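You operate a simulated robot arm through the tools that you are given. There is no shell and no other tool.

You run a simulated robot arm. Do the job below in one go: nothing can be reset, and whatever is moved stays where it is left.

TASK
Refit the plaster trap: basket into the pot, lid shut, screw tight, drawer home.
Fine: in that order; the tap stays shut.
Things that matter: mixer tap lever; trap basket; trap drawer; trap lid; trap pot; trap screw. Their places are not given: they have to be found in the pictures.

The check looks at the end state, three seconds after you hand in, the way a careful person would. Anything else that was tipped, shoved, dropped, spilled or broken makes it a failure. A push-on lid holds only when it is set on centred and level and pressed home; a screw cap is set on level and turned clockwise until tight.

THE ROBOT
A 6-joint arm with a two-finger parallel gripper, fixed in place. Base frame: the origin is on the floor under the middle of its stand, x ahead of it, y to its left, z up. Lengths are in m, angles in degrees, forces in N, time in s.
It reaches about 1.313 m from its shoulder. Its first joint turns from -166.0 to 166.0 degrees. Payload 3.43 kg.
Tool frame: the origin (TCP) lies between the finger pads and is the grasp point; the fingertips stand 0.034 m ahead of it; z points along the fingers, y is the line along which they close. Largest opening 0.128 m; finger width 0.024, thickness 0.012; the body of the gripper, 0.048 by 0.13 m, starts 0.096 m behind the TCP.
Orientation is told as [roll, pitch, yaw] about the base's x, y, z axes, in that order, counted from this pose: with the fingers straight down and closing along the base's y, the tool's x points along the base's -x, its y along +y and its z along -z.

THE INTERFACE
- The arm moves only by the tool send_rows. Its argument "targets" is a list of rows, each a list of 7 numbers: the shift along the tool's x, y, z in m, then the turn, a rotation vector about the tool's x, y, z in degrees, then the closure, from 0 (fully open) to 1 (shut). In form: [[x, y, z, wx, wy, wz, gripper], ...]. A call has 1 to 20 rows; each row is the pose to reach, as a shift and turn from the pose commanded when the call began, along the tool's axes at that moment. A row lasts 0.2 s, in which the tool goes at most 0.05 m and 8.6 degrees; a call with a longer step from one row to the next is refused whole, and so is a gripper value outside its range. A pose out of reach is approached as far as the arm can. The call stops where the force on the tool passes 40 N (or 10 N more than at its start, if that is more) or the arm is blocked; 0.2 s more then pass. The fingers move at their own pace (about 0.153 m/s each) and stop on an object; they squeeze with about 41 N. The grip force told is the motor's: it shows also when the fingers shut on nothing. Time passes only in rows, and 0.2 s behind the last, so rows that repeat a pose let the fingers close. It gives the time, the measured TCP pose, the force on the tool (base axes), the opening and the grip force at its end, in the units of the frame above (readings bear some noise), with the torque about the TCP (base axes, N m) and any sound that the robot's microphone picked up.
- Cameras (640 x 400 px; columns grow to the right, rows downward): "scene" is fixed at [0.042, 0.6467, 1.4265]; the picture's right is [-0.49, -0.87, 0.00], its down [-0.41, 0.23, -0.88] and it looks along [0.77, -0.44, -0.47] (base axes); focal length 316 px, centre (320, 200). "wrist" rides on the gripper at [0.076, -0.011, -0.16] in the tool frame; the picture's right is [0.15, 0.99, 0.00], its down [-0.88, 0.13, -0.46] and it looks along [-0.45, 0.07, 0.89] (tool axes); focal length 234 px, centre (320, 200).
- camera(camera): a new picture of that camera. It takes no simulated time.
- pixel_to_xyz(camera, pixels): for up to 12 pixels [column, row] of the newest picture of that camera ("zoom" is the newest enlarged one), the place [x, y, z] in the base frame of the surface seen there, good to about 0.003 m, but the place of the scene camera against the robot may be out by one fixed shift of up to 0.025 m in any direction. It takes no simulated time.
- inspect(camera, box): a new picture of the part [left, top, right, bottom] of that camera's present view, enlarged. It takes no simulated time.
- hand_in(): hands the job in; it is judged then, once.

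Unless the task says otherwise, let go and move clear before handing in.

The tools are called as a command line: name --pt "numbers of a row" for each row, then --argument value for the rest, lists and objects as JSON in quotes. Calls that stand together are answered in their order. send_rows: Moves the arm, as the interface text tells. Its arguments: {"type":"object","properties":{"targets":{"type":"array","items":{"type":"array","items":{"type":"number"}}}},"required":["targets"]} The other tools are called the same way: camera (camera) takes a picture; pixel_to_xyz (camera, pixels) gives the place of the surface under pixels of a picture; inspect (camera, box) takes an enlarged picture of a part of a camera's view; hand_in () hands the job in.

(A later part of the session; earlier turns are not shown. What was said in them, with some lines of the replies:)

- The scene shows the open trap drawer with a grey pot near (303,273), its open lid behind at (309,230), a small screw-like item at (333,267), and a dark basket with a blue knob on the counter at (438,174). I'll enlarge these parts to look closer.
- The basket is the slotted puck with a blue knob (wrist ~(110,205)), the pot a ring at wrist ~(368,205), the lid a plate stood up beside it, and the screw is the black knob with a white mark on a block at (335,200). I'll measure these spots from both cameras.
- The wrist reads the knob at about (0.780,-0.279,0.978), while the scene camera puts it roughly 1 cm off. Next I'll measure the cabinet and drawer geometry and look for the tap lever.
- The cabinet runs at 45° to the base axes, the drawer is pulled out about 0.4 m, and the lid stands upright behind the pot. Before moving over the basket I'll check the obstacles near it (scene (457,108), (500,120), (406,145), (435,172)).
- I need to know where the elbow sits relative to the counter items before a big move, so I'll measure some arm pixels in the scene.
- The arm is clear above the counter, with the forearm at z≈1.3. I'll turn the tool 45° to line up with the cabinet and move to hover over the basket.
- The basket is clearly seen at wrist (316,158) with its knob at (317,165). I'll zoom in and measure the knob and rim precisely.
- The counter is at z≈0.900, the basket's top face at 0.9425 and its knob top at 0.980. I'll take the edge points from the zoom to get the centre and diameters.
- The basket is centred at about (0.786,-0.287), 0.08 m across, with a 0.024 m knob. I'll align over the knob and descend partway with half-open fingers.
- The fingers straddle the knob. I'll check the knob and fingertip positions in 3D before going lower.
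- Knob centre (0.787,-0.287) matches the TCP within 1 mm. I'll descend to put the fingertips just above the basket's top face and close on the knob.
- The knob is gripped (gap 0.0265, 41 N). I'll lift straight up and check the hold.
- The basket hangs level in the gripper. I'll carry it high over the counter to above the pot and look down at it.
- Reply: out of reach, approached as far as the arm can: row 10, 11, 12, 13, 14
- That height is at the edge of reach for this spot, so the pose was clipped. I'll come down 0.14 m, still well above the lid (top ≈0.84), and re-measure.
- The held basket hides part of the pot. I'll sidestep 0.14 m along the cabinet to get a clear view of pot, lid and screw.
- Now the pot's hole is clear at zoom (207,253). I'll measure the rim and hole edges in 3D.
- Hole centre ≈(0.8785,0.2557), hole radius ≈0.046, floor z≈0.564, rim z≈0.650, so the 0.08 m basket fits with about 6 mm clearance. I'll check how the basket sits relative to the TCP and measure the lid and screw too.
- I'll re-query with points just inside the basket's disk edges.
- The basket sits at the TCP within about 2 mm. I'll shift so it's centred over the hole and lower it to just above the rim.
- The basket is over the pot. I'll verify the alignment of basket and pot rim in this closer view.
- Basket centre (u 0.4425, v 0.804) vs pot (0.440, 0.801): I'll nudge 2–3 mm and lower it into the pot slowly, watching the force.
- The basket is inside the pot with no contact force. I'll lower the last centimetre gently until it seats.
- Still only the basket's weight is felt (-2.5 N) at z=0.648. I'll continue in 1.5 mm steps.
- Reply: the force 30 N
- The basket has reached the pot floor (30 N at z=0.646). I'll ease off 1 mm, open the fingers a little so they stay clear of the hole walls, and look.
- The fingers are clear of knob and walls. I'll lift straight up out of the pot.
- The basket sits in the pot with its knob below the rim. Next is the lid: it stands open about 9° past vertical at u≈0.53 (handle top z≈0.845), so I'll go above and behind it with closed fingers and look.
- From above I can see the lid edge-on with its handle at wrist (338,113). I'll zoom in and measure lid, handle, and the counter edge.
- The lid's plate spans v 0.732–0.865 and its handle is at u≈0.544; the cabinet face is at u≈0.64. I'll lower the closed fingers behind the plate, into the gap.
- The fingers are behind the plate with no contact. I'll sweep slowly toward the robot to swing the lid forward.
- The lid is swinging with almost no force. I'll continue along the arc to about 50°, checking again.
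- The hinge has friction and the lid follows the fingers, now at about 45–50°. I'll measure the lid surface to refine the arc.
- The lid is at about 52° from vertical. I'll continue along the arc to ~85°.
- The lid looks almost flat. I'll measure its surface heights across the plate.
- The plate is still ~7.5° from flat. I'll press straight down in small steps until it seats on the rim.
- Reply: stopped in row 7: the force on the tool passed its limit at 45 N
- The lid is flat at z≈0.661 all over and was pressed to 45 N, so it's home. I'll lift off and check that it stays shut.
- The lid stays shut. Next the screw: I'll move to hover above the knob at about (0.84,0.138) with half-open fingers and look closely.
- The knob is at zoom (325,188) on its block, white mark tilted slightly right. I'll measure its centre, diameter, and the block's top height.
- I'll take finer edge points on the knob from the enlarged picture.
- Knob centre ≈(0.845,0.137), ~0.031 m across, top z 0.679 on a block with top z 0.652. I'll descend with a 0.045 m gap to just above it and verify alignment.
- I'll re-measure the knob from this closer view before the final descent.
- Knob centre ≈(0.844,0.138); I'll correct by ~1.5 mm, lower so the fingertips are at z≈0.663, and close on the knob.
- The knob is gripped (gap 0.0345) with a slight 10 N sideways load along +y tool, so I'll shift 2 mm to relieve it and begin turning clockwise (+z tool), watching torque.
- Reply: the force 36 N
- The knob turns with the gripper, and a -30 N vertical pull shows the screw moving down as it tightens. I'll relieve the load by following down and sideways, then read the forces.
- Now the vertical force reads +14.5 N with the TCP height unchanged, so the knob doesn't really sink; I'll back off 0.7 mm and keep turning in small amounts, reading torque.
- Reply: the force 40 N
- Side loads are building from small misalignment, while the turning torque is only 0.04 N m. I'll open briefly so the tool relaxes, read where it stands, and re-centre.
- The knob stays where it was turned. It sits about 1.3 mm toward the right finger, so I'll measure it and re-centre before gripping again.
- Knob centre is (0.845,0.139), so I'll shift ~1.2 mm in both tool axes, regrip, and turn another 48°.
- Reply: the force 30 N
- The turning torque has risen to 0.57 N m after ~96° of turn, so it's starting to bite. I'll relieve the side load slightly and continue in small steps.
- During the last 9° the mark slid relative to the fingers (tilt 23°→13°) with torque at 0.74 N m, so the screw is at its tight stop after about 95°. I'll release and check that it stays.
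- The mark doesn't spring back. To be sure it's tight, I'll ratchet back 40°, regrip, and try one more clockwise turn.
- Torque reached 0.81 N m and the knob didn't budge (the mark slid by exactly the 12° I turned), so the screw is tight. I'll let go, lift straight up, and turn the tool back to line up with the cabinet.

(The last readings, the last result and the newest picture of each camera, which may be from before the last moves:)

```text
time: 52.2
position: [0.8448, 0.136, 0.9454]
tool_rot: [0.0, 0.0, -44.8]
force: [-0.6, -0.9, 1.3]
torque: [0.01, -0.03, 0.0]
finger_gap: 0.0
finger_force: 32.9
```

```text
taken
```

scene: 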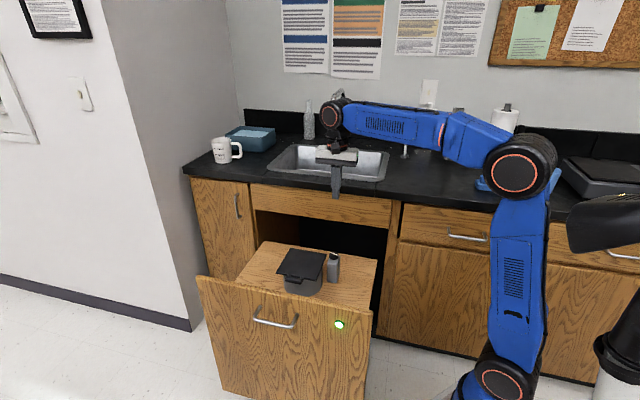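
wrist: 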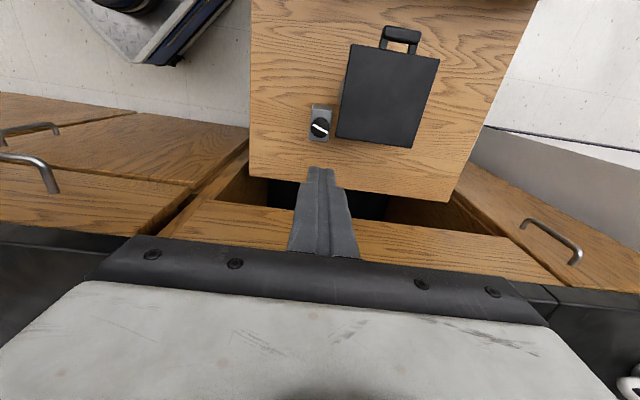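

A green light has come on at scene (339,324) on the drawer front (it was dark before), which agrees with the screw being tight. I'll look at it closely and measure the drawer front and handle.

inspect --camera "scene" --box '[190, 240, 390, 400]'

pixel_to_xyz --camera "scene" --pixels '[[255, 320], [275, 326], [296, 324], [275, 300], [285, 304], [230, 295], [320, 315], [350, 330], [360, 322], [280, 315], [280, 335], [285, 375]]'

```text
2.50 times, centred on (290, 320) of scene
```

zoom: 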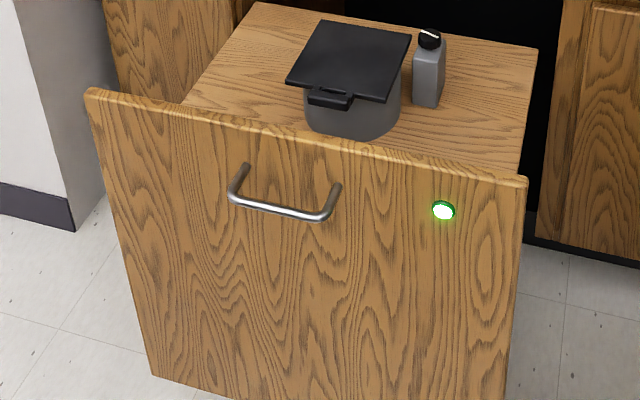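

```text
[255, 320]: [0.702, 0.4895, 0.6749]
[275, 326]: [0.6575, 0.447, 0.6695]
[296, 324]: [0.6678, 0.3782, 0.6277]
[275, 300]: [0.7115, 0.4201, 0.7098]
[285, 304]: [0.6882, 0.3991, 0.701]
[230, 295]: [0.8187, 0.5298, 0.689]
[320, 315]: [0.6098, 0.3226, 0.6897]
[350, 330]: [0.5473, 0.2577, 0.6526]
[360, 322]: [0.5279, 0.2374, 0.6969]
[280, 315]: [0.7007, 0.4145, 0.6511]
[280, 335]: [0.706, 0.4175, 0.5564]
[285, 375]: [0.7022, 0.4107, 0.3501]
```

Before moving the arm toward the front of the drawer I want to know what the dark fixture at scene right (570–640, 190–400) is, since it doesn't move with the arm and may be near the arm's path.

inspect --camera "scene" --box '[440, 120, 640, 400]'

pixel_to_xyz --camera "scene" --pixels '[[572, 205], [572, 245], [600, 225], [635, 200], [635, 240], [600, 340], [630, 345], [630, 375], [600, 375], [625, 395], [515, 175], [495, 382]]'

```text
1.43 times, centred on (540, 260) of scene
```

zoom: 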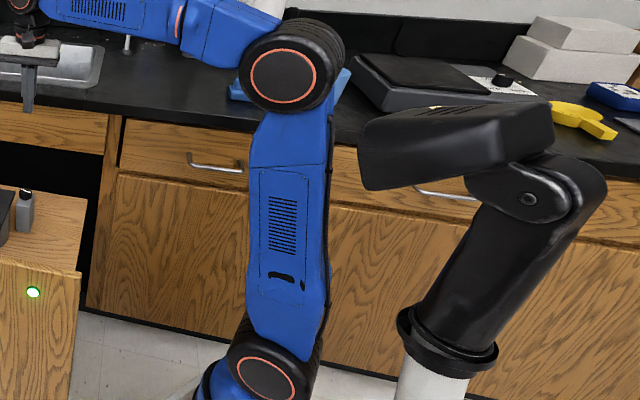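

```text
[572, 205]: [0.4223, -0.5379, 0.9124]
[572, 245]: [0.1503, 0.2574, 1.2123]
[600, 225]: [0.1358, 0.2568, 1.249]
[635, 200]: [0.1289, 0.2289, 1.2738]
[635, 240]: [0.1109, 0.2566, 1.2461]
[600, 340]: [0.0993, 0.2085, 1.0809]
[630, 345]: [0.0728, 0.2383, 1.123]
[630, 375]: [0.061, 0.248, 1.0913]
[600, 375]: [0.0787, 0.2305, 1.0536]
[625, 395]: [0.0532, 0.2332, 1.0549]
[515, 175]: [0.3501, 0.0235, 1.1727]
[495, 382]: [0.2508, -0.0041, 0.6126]
```

It's a fixed black head on a post around (0.14,0.25,1.24), close to where the elbow would swing, so I'll avoid turning the arm far left: I'll push the drawer front with the tool vertical at first. I'll move partway and check elbow clearance.

send_rows --pt "0.03 0.01 0 0 0 0 1" --pt "0.06 0.02 0 0 0 0 1" --pt "0.09 0.03 0 0 0 0 1" --pt "0.12 0.04 0 0 0 0 1" --pt "0.15 0.05 0 0 0 0 1" --pt "0.17 0.05 0 0 0 0 1" --pt "0.17 0.05 0 0 0 0 1"

camera --camera "scene"

pixel_to_xyz --camera "scene" --pixels '[[515, 175], [540, 175], [500, 150], [530, 140], [545, 200], [495, 382], [560, 190], [520, 220], [480, 150], [400, 130]]'

```text
time: 53.8
position: [0.7583, 0.2915, 0.9457]
tool_rot: [0.1, 0.0, -45.1]
force: [-0.7, -0.4, -0.1]
torque: [-0.02, 0.01, -0.03]
finger_gap: 0.0
finger_force: 32.7
```

```text
taken
```

scene: 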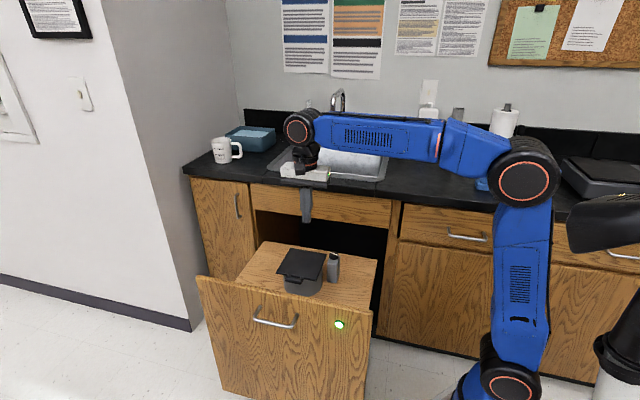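

```text
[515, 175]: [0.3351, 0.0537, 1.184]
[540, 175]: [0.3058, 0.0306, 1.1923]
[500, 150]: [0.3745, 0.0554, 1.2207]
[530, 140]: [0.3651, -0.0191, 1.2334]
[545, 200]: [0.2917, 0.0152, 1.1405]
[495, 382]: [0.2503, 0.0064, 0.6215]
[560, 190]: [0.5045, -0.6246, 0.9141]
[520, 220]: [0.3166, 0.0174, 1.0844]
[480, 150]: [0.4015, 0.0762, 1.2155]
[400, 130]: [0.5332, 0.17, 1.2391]
```

The elbow disc is at about (0.335,0.054,1.184), 0.27 m from the fixture, so the next step is safe. I'll go on to just outside the drawer front (u≈0.165) at the same height and check again.

send_rows --pt "0.03 0.006 0 0 0 0 1" --pt "0.06 0.012 0 0 0 0 1" --pt "0.09 0.018 0 0 0 0 1" --pt "0.12 0.024 0 0 0 0 1" --pt "0.15 0.028 0 0 0 0 1" --pt "0.165 0.028 0 0 0 0 1" --pt "0.165 0.028 0 0 0 0 1"

camera --camera "scene"

camera --camera "wrist"

pixel_to_xyz --camera "wrist" --pixels '[[320, 150], [320, 100], [320, 180], [280, 180], [360, 180], [320, 130]]'

```text
time: 55.4
position: [0.6639, 0.4314, 0.9426]
tool_rot: [0.2, -0.2, -45.0]
force: [0.4, -0.3, 0.5]
torque: [0.0, 0.0, 0.04]
finger_gap: 0.0
finger_force: 32.8
```

```text
taken
```

scene: 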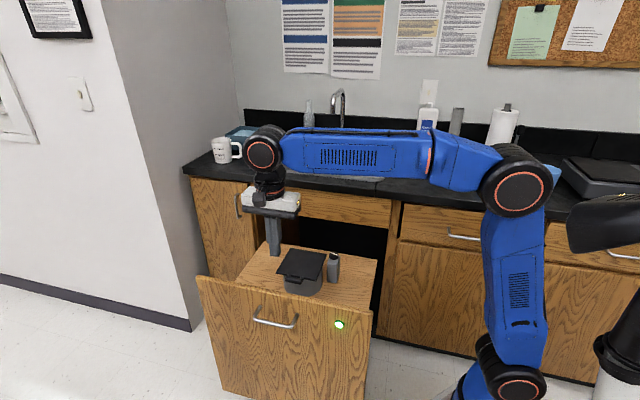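

```text
taken
```

wrist: 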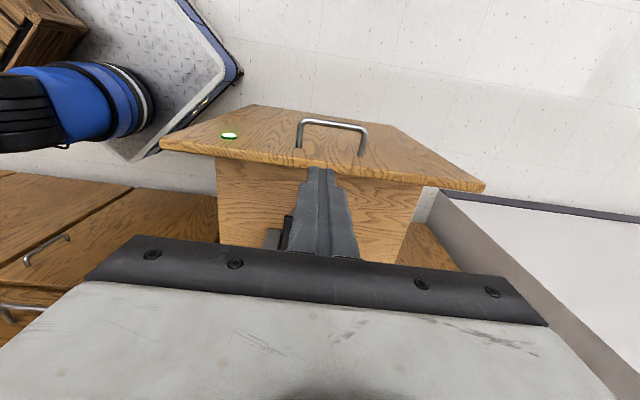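

```text
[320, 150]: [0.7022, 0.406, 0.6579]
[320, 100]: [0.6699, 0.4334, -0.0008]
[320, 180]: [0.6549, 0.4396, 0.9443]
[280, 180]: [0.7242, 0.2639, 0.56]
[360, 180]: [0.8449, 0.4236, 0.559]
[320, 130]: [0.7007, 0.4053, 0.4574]
```

The front panel face is at u≈0.209 and the elbow is well clear. I'll measure the handle from here so the fingers come down above it.

pixel_to_xyz --camera "wrist" --pixels '[[300, 122], [333, 123], [366, 128], [298, 145], [362, 155], [320, 163], [250, 157], [400, 173], [334, 122]]'

inspect --camera "wrist" --box '[200, 90, 440, 220]'

```text
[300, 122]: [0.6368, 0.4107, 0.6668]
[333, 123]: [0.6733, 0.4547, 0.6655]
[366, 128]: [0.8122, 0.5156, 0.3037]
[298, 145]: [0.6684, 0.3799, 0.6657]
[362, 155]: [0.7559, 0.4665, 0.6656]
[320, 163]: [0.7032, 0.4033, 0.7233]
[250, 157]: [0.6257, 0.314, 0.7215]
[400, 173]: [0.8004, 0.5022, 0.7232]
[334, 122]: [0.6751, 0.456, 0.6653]
```

```text
2.67 times, centred on (320, 155) of wrist
```

zoom: 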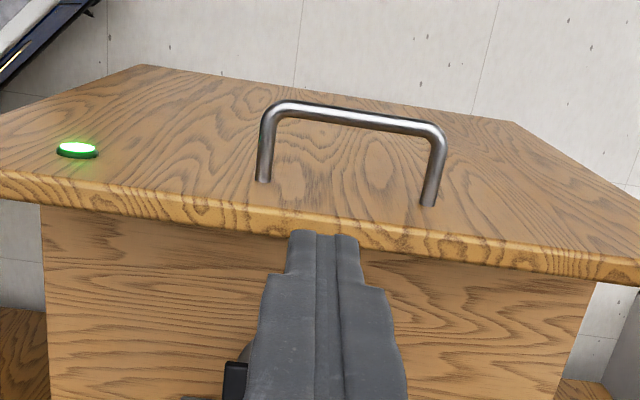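

Handle bar top is z≈0.666 and the panel's top edge z≈0.7225, so fingertips at z≈0.688 will press the face between them. I'll lower into that band just outside the panel.

send_rows --pt "-0.006 0.01 0.03 0 0 0 1" --pt "-0.012 0.014 0.07 0 0 0 1" --pt "-0.012 0.014 0.11 0 0 0 1" --pt "-0.012 0.014 0.15 0 0 0 1" --pt "-0.012 0.014 0.19 0 0 0 1" --pt "-0.012 0.014 0.21 0 0 0 1" --pt "-0.012 0.014 0.22 0 0 0 1" --pt "-0.012 0.014 0.22 0 0 0 1"

camera --camera "scene"

camera --camera "wrist"

```text
time: 57.2
position: [0.682, 0.4316, 0.7267]
tool_rot: [0.3, -0.1, -45.1]
force: [0.5, -0.8, -0.8]
torque: [0.02, -0.01, 0.02]
finger_gap: 0.0
finger_force: 32.7
```

```text
taken
```

scene: 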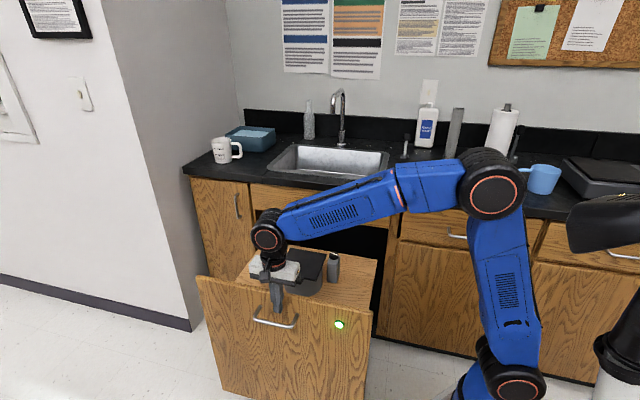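

```text
taken
```

wrist: 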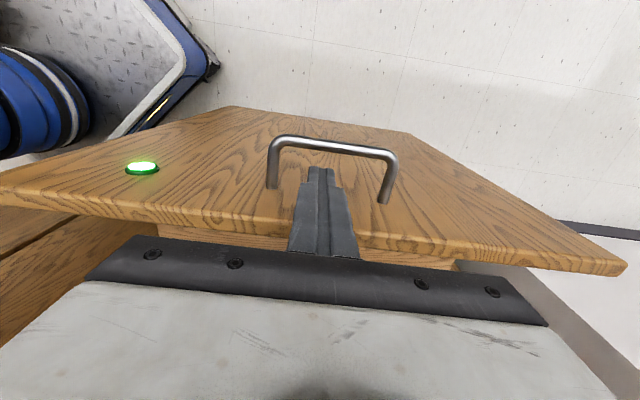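

The fingers are outside the panel at the right height. I'll push the drawer in slowly and check force and motion.

send_rows --pt "-0.008 0 0 0 0 0 1" --pt "-0.015 0 0 0 0 0 1" --pt "-0.022 0 0 0 0 0 1" --pt "-0.03 0 0 0 0 0 1" --pt "-0.04 0 0 0 0 0 1" --pt "-0.05 0 0 0 0 0 1" --pt "-0.06 0 0 0 0 0 1" --pt "-0.07 0 0 0 0 0 1"

camera --camera "scene"

```text
time: 59.0
position: [0.7325, 0.3799, 0.7243]
tool_rot: [0.2, -0.1, -44.9]
force: [-0.1, -0.1, -0.3]
torque: [0.03, 0.0, 0.02]
finger_gap: 0.0
finger_force: 32.6
```

```text
taken
```

scene: 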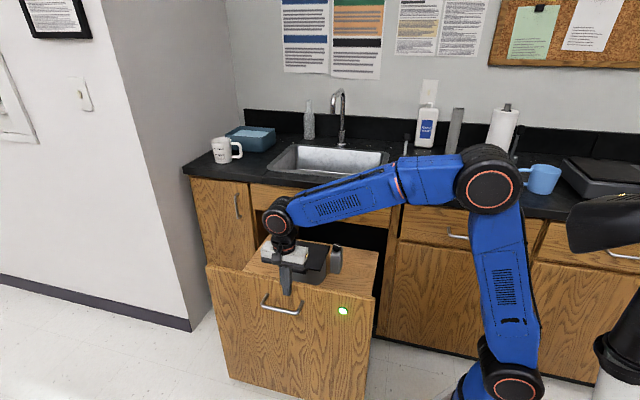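

The drawer slides easily and nothing inside was disturbed. I'll keep pushing to about mid-travel.

send_rows --pt "-0.012 0 0 0 0 0 1" --pt "-0.024 0 0 0 0 0 1" --pt "-0.036 0 0 0 0 0 1" --pt "-0.048 0 0 0 0 0 1" --pt "-0.06 0 0 0 0 0 1" --pt "-0.072 0 0 0 0 0 1" --pt "-0.084 0 0 0 0 0 1" --pt "-0.096 0 0 0 0 0 1" --pt "-0.108 0 0 0 0 0 1" --pt "-0.12 0 0 0 0 0 1" --pt "-0.13 0 0 0 0 0 1" --pt "-0.138 0 0 0 0 0 1" --pt "-0.144 0 0 0 0 0 1" --pt "-0.15 0 0 0 0 0 1"

camera --camera "scene"

camera --camera "wrist"

```text
time: 62.0
position: [0.8373, 0.2748, 0.7248]
tool_rot: [0.1, -0.1, -45.0]
force: [-1.2, 1.3, -2.3]
torque: [0.05, 0.12, -0.02]
finger_gap: 0.0
finger_force: 33.0
```

```text
taken
```

scene: 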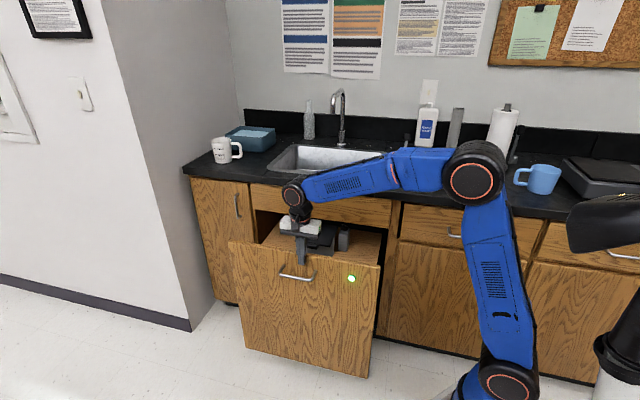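

```text
taken
```

wrist: 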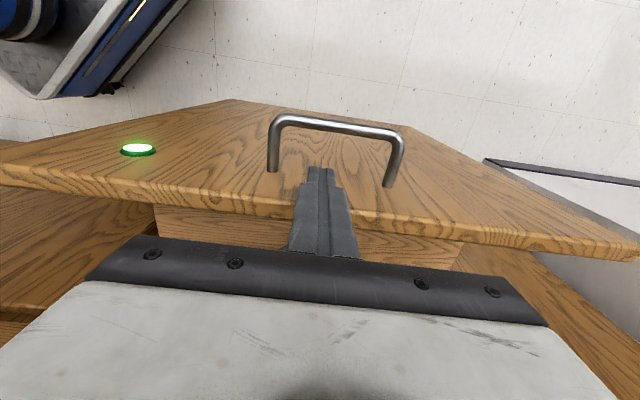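

The drawer front is now at u≈0.41 with the light still green. Near the end a vertical gripper would hit the counter edge, so I'll back off 5 cm and tilt the tool 40° so the fingers point forward and down.

send_rows --pt "0.025 0 0 0 0 0 1" --pt "0.05 0 0 0 0 0 1" --pt "0.05 0 0 0 -8 0 1" --pt "0.05 0 0 0 -16 0 1" --pt "0.05 0 0 0 -24 0 1" --pt "0.05 0 0 0 -32 0 1" --pt "0.05 0 0.003 0 -40 0 1" --pt "0.05 0 0.005 0 -40 0 1"

camera --camera "scene"

camera --camera "wrist"

```text
time: 63.8
position: [0.8007, 0.3109, 0.7208]
tool_rot: [0.3, -40.1, -45.1]
force: [0.3, -0.6, 0.3]
torque: [-0.02, 0.01, 0.04]
finger_gap: 0.0001
finger_force: 33.2
```

```text
taken
```

scene: 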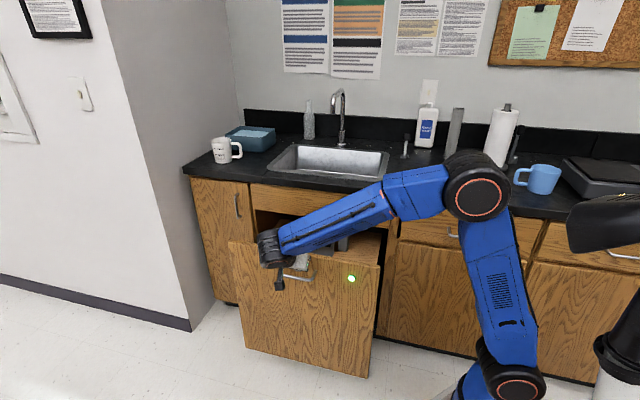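

```text
taken
```

wrist: 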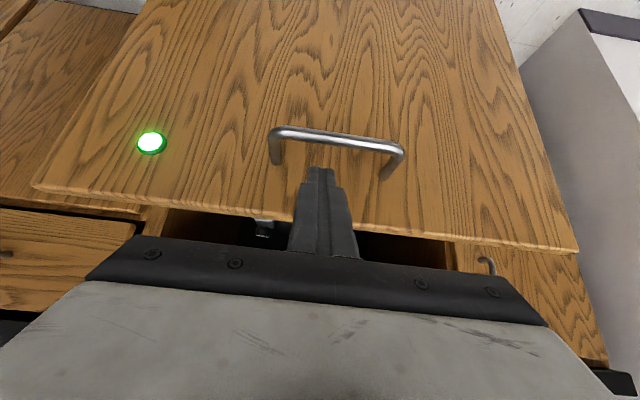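

The tilt worked and the fingertips are above the handle. I'll measure the panel face and handle relative to the tool before pushing.

pixel_to_xyz --camera "wrist" --pixels '[[250, 180], [380, 205], [320, 155], [335, 135], [280, 133], [400, 152], [320, 170], [250, 205], [420, 235], [320, 60]]'

```text
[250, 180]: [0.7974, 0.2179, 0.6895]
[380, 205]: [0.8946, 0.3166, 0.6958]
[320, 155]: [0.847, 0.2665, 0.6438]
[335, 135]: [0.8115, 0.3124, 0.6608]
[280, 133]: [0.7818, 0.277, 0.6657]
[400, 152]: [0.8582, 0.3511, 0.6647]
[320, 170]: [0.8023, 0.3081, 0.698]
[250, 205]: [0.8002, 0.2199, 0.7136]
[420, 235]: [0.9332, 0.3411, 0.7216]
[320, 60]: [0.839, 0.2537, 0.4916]
```

Panel face is at u≈0.409 with the fingertip about 2 cm above the handle. I'll push on in a straight horizontal line (tool -0.766x, +0.643z) for about 0.168 m.

send_rows --pt "-0.0092 0 0.0077 0 0 0 1" --pt "-0.0184 0 0.0154 0 0 0 1" --pt "-0.0276 0 0.0231 0 0 0 1" --pt "-0.0368 0 0.0309 0 0 0 1" --pt "-0.046 0 0.0386 0 0 0 1" --pt "-0.0552 0 0.0463 0 0 0 1" --pt "-0.0643 0 0.054 0 0 0 1" --pt "-0.0735 0 0.0617 0 0 0 1" --pt "-0.0827 0 0.0694 0 0 0 1" --pt "-0.0919 0 0.0771 0 0 0 1" --pt "-0.1011 0 0.0848 0 0 0 1" --pt "-0.1103 0 0.0926 0 0 0 1" --pt "-0.1195 0 0.1003 0 0 0 1" --pt "-0.1287 0 0.108 0 0 0 1"

camera --camera "scene"

camera --camera "wrist"

```text
time: 66.8
position: [0.9203, 0.1911, 0.7212]
tool_rot: [0.1, -40.1, -45.1]
force: [-1.1, 0.4, -0.5]
torque: [0.03, 0.03, 0.03]
finger_gap: 0.0
finger_force: 33.0
```

```text
taken
```

scene: 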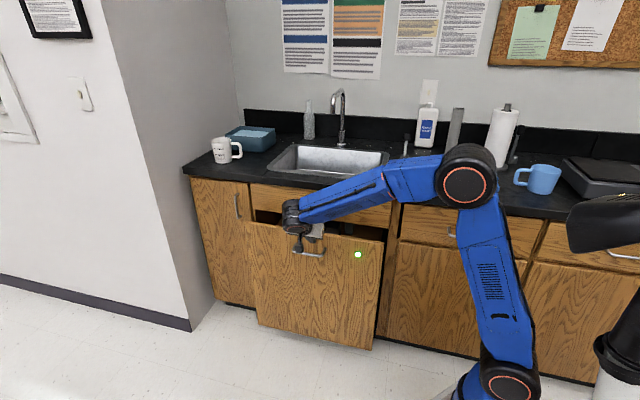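

```text
taken
```

wrist: 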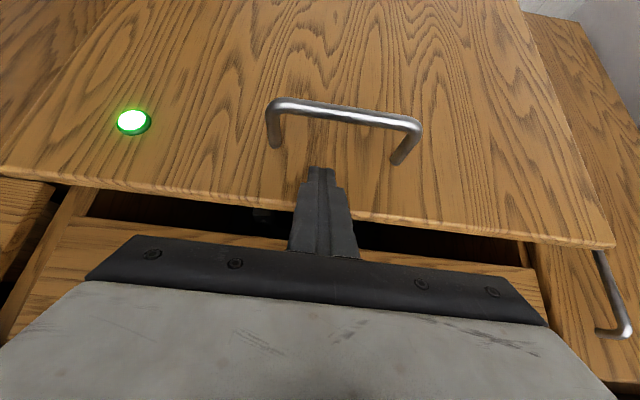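

The front is at u≈0.547 with ~8 cm to go. I'll finish slowly, letting the force limit stop me when the drawer seats.

send_rows --pt "-0.0061 0 0.0051 0 0 0 1" --pt "-0.0123 0 0.0103 0 0 0 1" --pt "-0.0184 0 0.0154 0 0 0 1" --pt "-0.0245 0 0.0206 0 0 0 1" --pt "-0.0306 0 0.0257 0 0 0 1" --pt "-0.0368 0 0.0309 0 0 0 1" --pt "-0.0429 0 0.036 0 0 0 1" --pt "-0.0475 0 0.0399 0 0 0 1" --pt "-0.0521 0 0.0437 0 0 0 1" --pt "-0.0567 0 0.0476 0 0 0 1" --pt "-0.0613 0 0.0514 0 0 0 1" --pt "-0.0659 0 0.0553 0 0 0 1" --pt "-0.0705 0 0.0591 0 0 0 1"

camera --camera "scene"

camera --camera "wrist"

```text
time: 69.6
position: [0.9859, 0.1265, 0.7205]
tool_rot: [0.4, -39.9, -45.2]
force: [-7.6, 6.5, 2.7]
torque: [0.18, -0.02, -0.03]
finger_gap: 0.0
finger_force: 33.3
```

```text
taken
```

scene: 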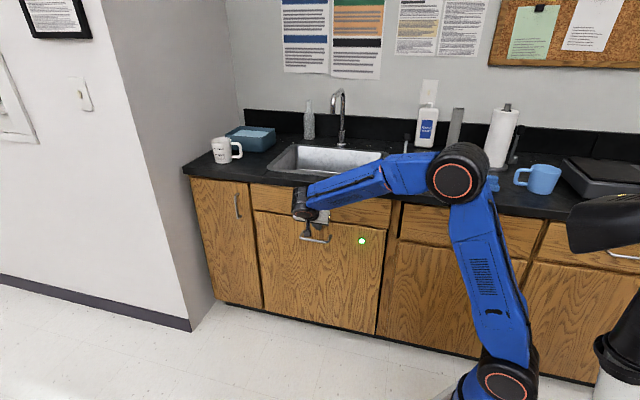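

```text
taken
```

wrist: 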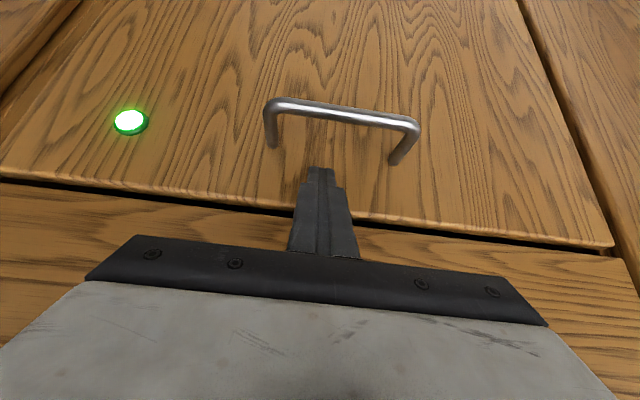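

The front looks nearly flush and there's now a ~10 N reaction. I'll press a little further to make sure it's fully home.

send_rows --pt "-0.0015 0 0.0013 0 0 0 1" --pt "-0.0031 0 0.0026 0 0 0 1" --pt "-0.0046 0 0.0039 0 0 0 1" --pt "-0.0061 0 0.0051 0 0 0 1" --pt "-0.0077 0 0.0064 0 0 0 1"

camera --camera "wrist"

pixel_to_xyz --camera "wrist" --pixels '[[200, 150], [420, 180], [250, 100], [30, 50], [580, 120], [100, 210], [480, 260], [560, 60]]'

inspect --camera "scene" --box '[180, 160, 420, 350]'

```text
time: 70.1
position: [0.9867, 0.1285, 0.7211]
tool_rot: [0.4, -39.9, -45.1]
force: [-15.5, 13.3, 4.8]
torque: [0.33, 0.02, -0.05]
finger_gap: 0.0
finger_force: 33.1
stopped in row 2: the force on the tool passed its limit at 44 N (the readings are from after the stop); the commanded pose is now the measured one
```

```text
taken
```

wrist: 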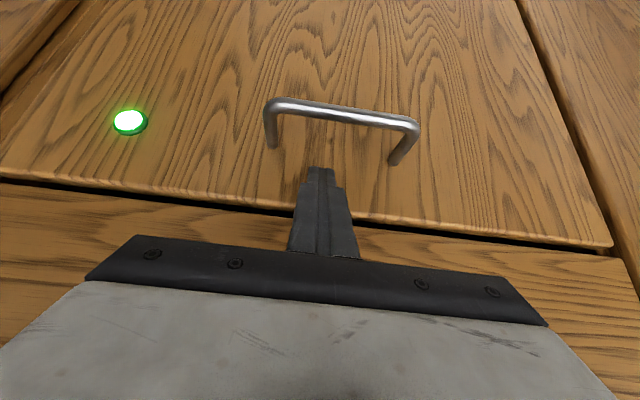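

```text
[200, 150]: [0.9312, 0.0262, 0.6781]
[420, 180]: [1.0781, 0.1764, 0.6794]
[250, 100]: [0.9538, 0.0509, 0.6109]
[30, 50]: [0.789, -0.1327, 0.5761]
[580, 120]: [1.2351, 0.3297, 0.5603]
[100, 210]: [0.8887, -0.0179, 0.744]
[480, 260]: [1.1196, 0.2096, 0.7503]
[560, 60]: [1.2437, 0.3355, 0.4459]
```

```text
2.11 times, centred on (300, 255) of scene
```

zoom: 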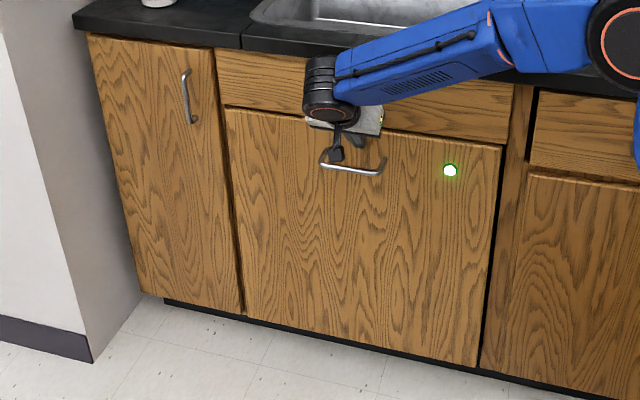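

The front face (u≈0.639) is flush with the neighbouring door (0.640) and the push stopped at 44 N, so the drawer is home. I'll back straight off above the handle and then rise clear.

send_rows --pt "0.0077 0 -0.0064 0 0 0 1" --pt "0.023 0 -0.0193 0 0 0 1" --pt "0.0459 0 -0.0386 0 0 0 1" --pt "0.0689 0 -0.0578 0 0 0 1" --pt "0.0919 0 -0.0771 0 0 0 1" --pt "0.1149 0 -0.0964 0 0 0 1" --pt "0.1028 0 -0.1108 0 0 0 1" --pt "0.0835 0 -0.1338 0 0 0 1" --pt "0.0642 0 -0.1568 0 0 0 1" --pt "0.0449 0 -0.1798 0 0 0 1"

camera --camera "scene"

camera --camera "wrist"

```text
time: 72.3
position: [0.8782, 0.2305, 0.8283]
tool_rot: [0.2, -40.0, -45.1]
force: [0.0, 0.1, 0.3]
torque: [-0.04, -0.02, -0.02]
finger_gap: 0.0
finger_force: 32.9
```

```text
taken
```

scene: 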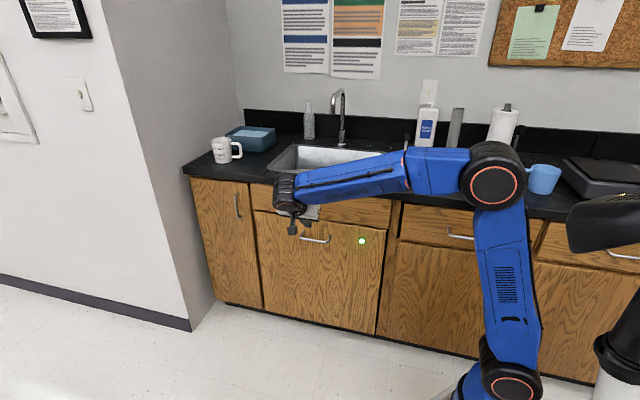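

```text
taken
```

wrist: 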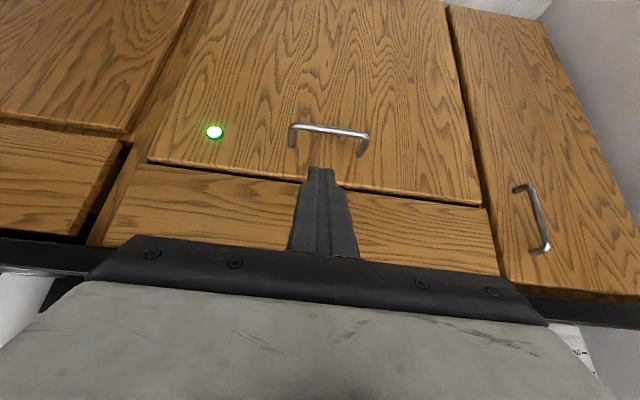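

The drawer is shut and the light is green. I'll raise the arm well clear and do a last check of the tap and countertop items.

send_rows --pt "-0.004 0 -0.036 0 0 0 1" --pt "-0.008 0 -0.072 0 0 0 1" --pt "-0.012 0 -0.108 0 0 0 1" --pt "-0.016 0 -0.144 0 0 0 1" --pt "-0.02 0 -0.179 0 0 0 1" --pt "-0.02 0 -0.179 0 0 0 1"

camera --camera "scene"

inspect --camera "scene" --box '[200, 80, 480, 260]'

inspect --camera "scene" --box '[380, 80, 600, 220]'

pixel_to_xyz --camera "scene" --pixels '[[290, 280], [350, 300], [230, 240], [270, 195], [410, 270], [300, 320], [370, 235]]'

```text
time: 73.7
position: [0.8102, 0.2981, 0.9795]
tool_rot: [0.2, -39.8, -45.0]
force: [-0.1, -0.4, -0.3]
torque: [0.04, -0.01, 0.01]
finger_gap: 0.0
finger_force: 33.1
```

```text
taken
```

scene: 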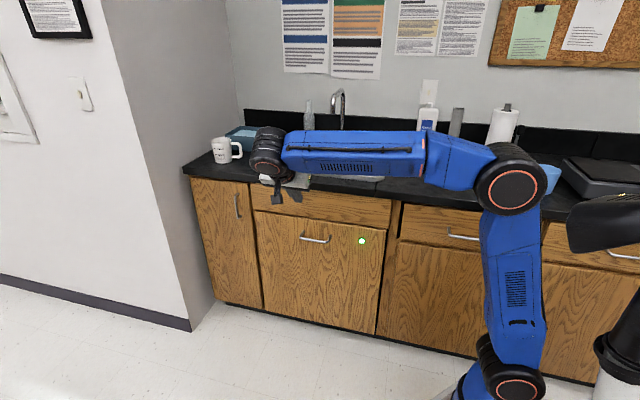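

```text
2.22 times, centred on (340, 170) of scene
```

zoom: 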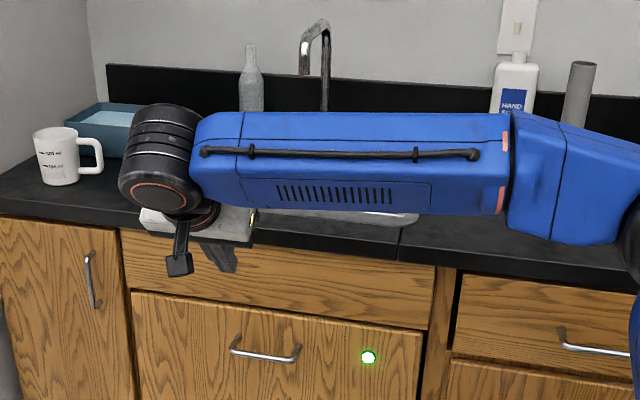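

```text
2.86 times, centred on (490, 150) of scene
```

zoom: 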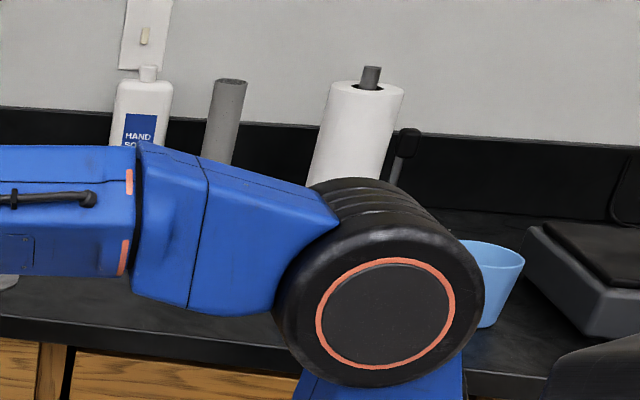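

```text
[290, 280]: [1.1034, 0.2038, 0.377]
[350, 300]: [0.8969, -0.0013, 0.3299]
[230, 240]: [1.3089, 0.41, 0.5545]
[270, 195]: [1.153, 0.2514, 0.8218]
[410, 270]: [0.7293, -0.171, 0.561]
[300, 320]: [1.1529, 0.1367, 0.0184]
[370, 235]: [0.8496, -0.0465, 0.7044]
```

The drawer front reads u≈0.636, the same as its neighbours. The light is green, the countertop items in view (bottle, mugs, soap, tub, towel roll) are standing, and the tap lever looked untouched in the earlier views before the forearm covered it. The gripper is empty and clear, so I'm handing in.

hand_in

```text
The job is handed in.
```

The plaster trap is refitted, in the order you asked, and the job is handed in; I haven't seen the result of the check.

- **Basket:** it sits on the floor of the pot, with its knob below the rim.
- **Lid:** it is closed flat on the rim and was pressed down to about 45 N. It stayed shut when I let go.
- **Screw:** I turned it about 95° clockwise until it stopped. A second try at about 0.8 N m only made the fingers slip on the knob. After that, a green light on the drawer front was lit.
- **Drawer:** it is pushed in against its stop, and its front is flush with the neighbouring doors.
- **Tap:** I never touched the lever. It looked unmoved in earlier views, but the arm hid it in the last picture.

The other items visible on the counter are still standing. The gripper is empty and clear of everything.
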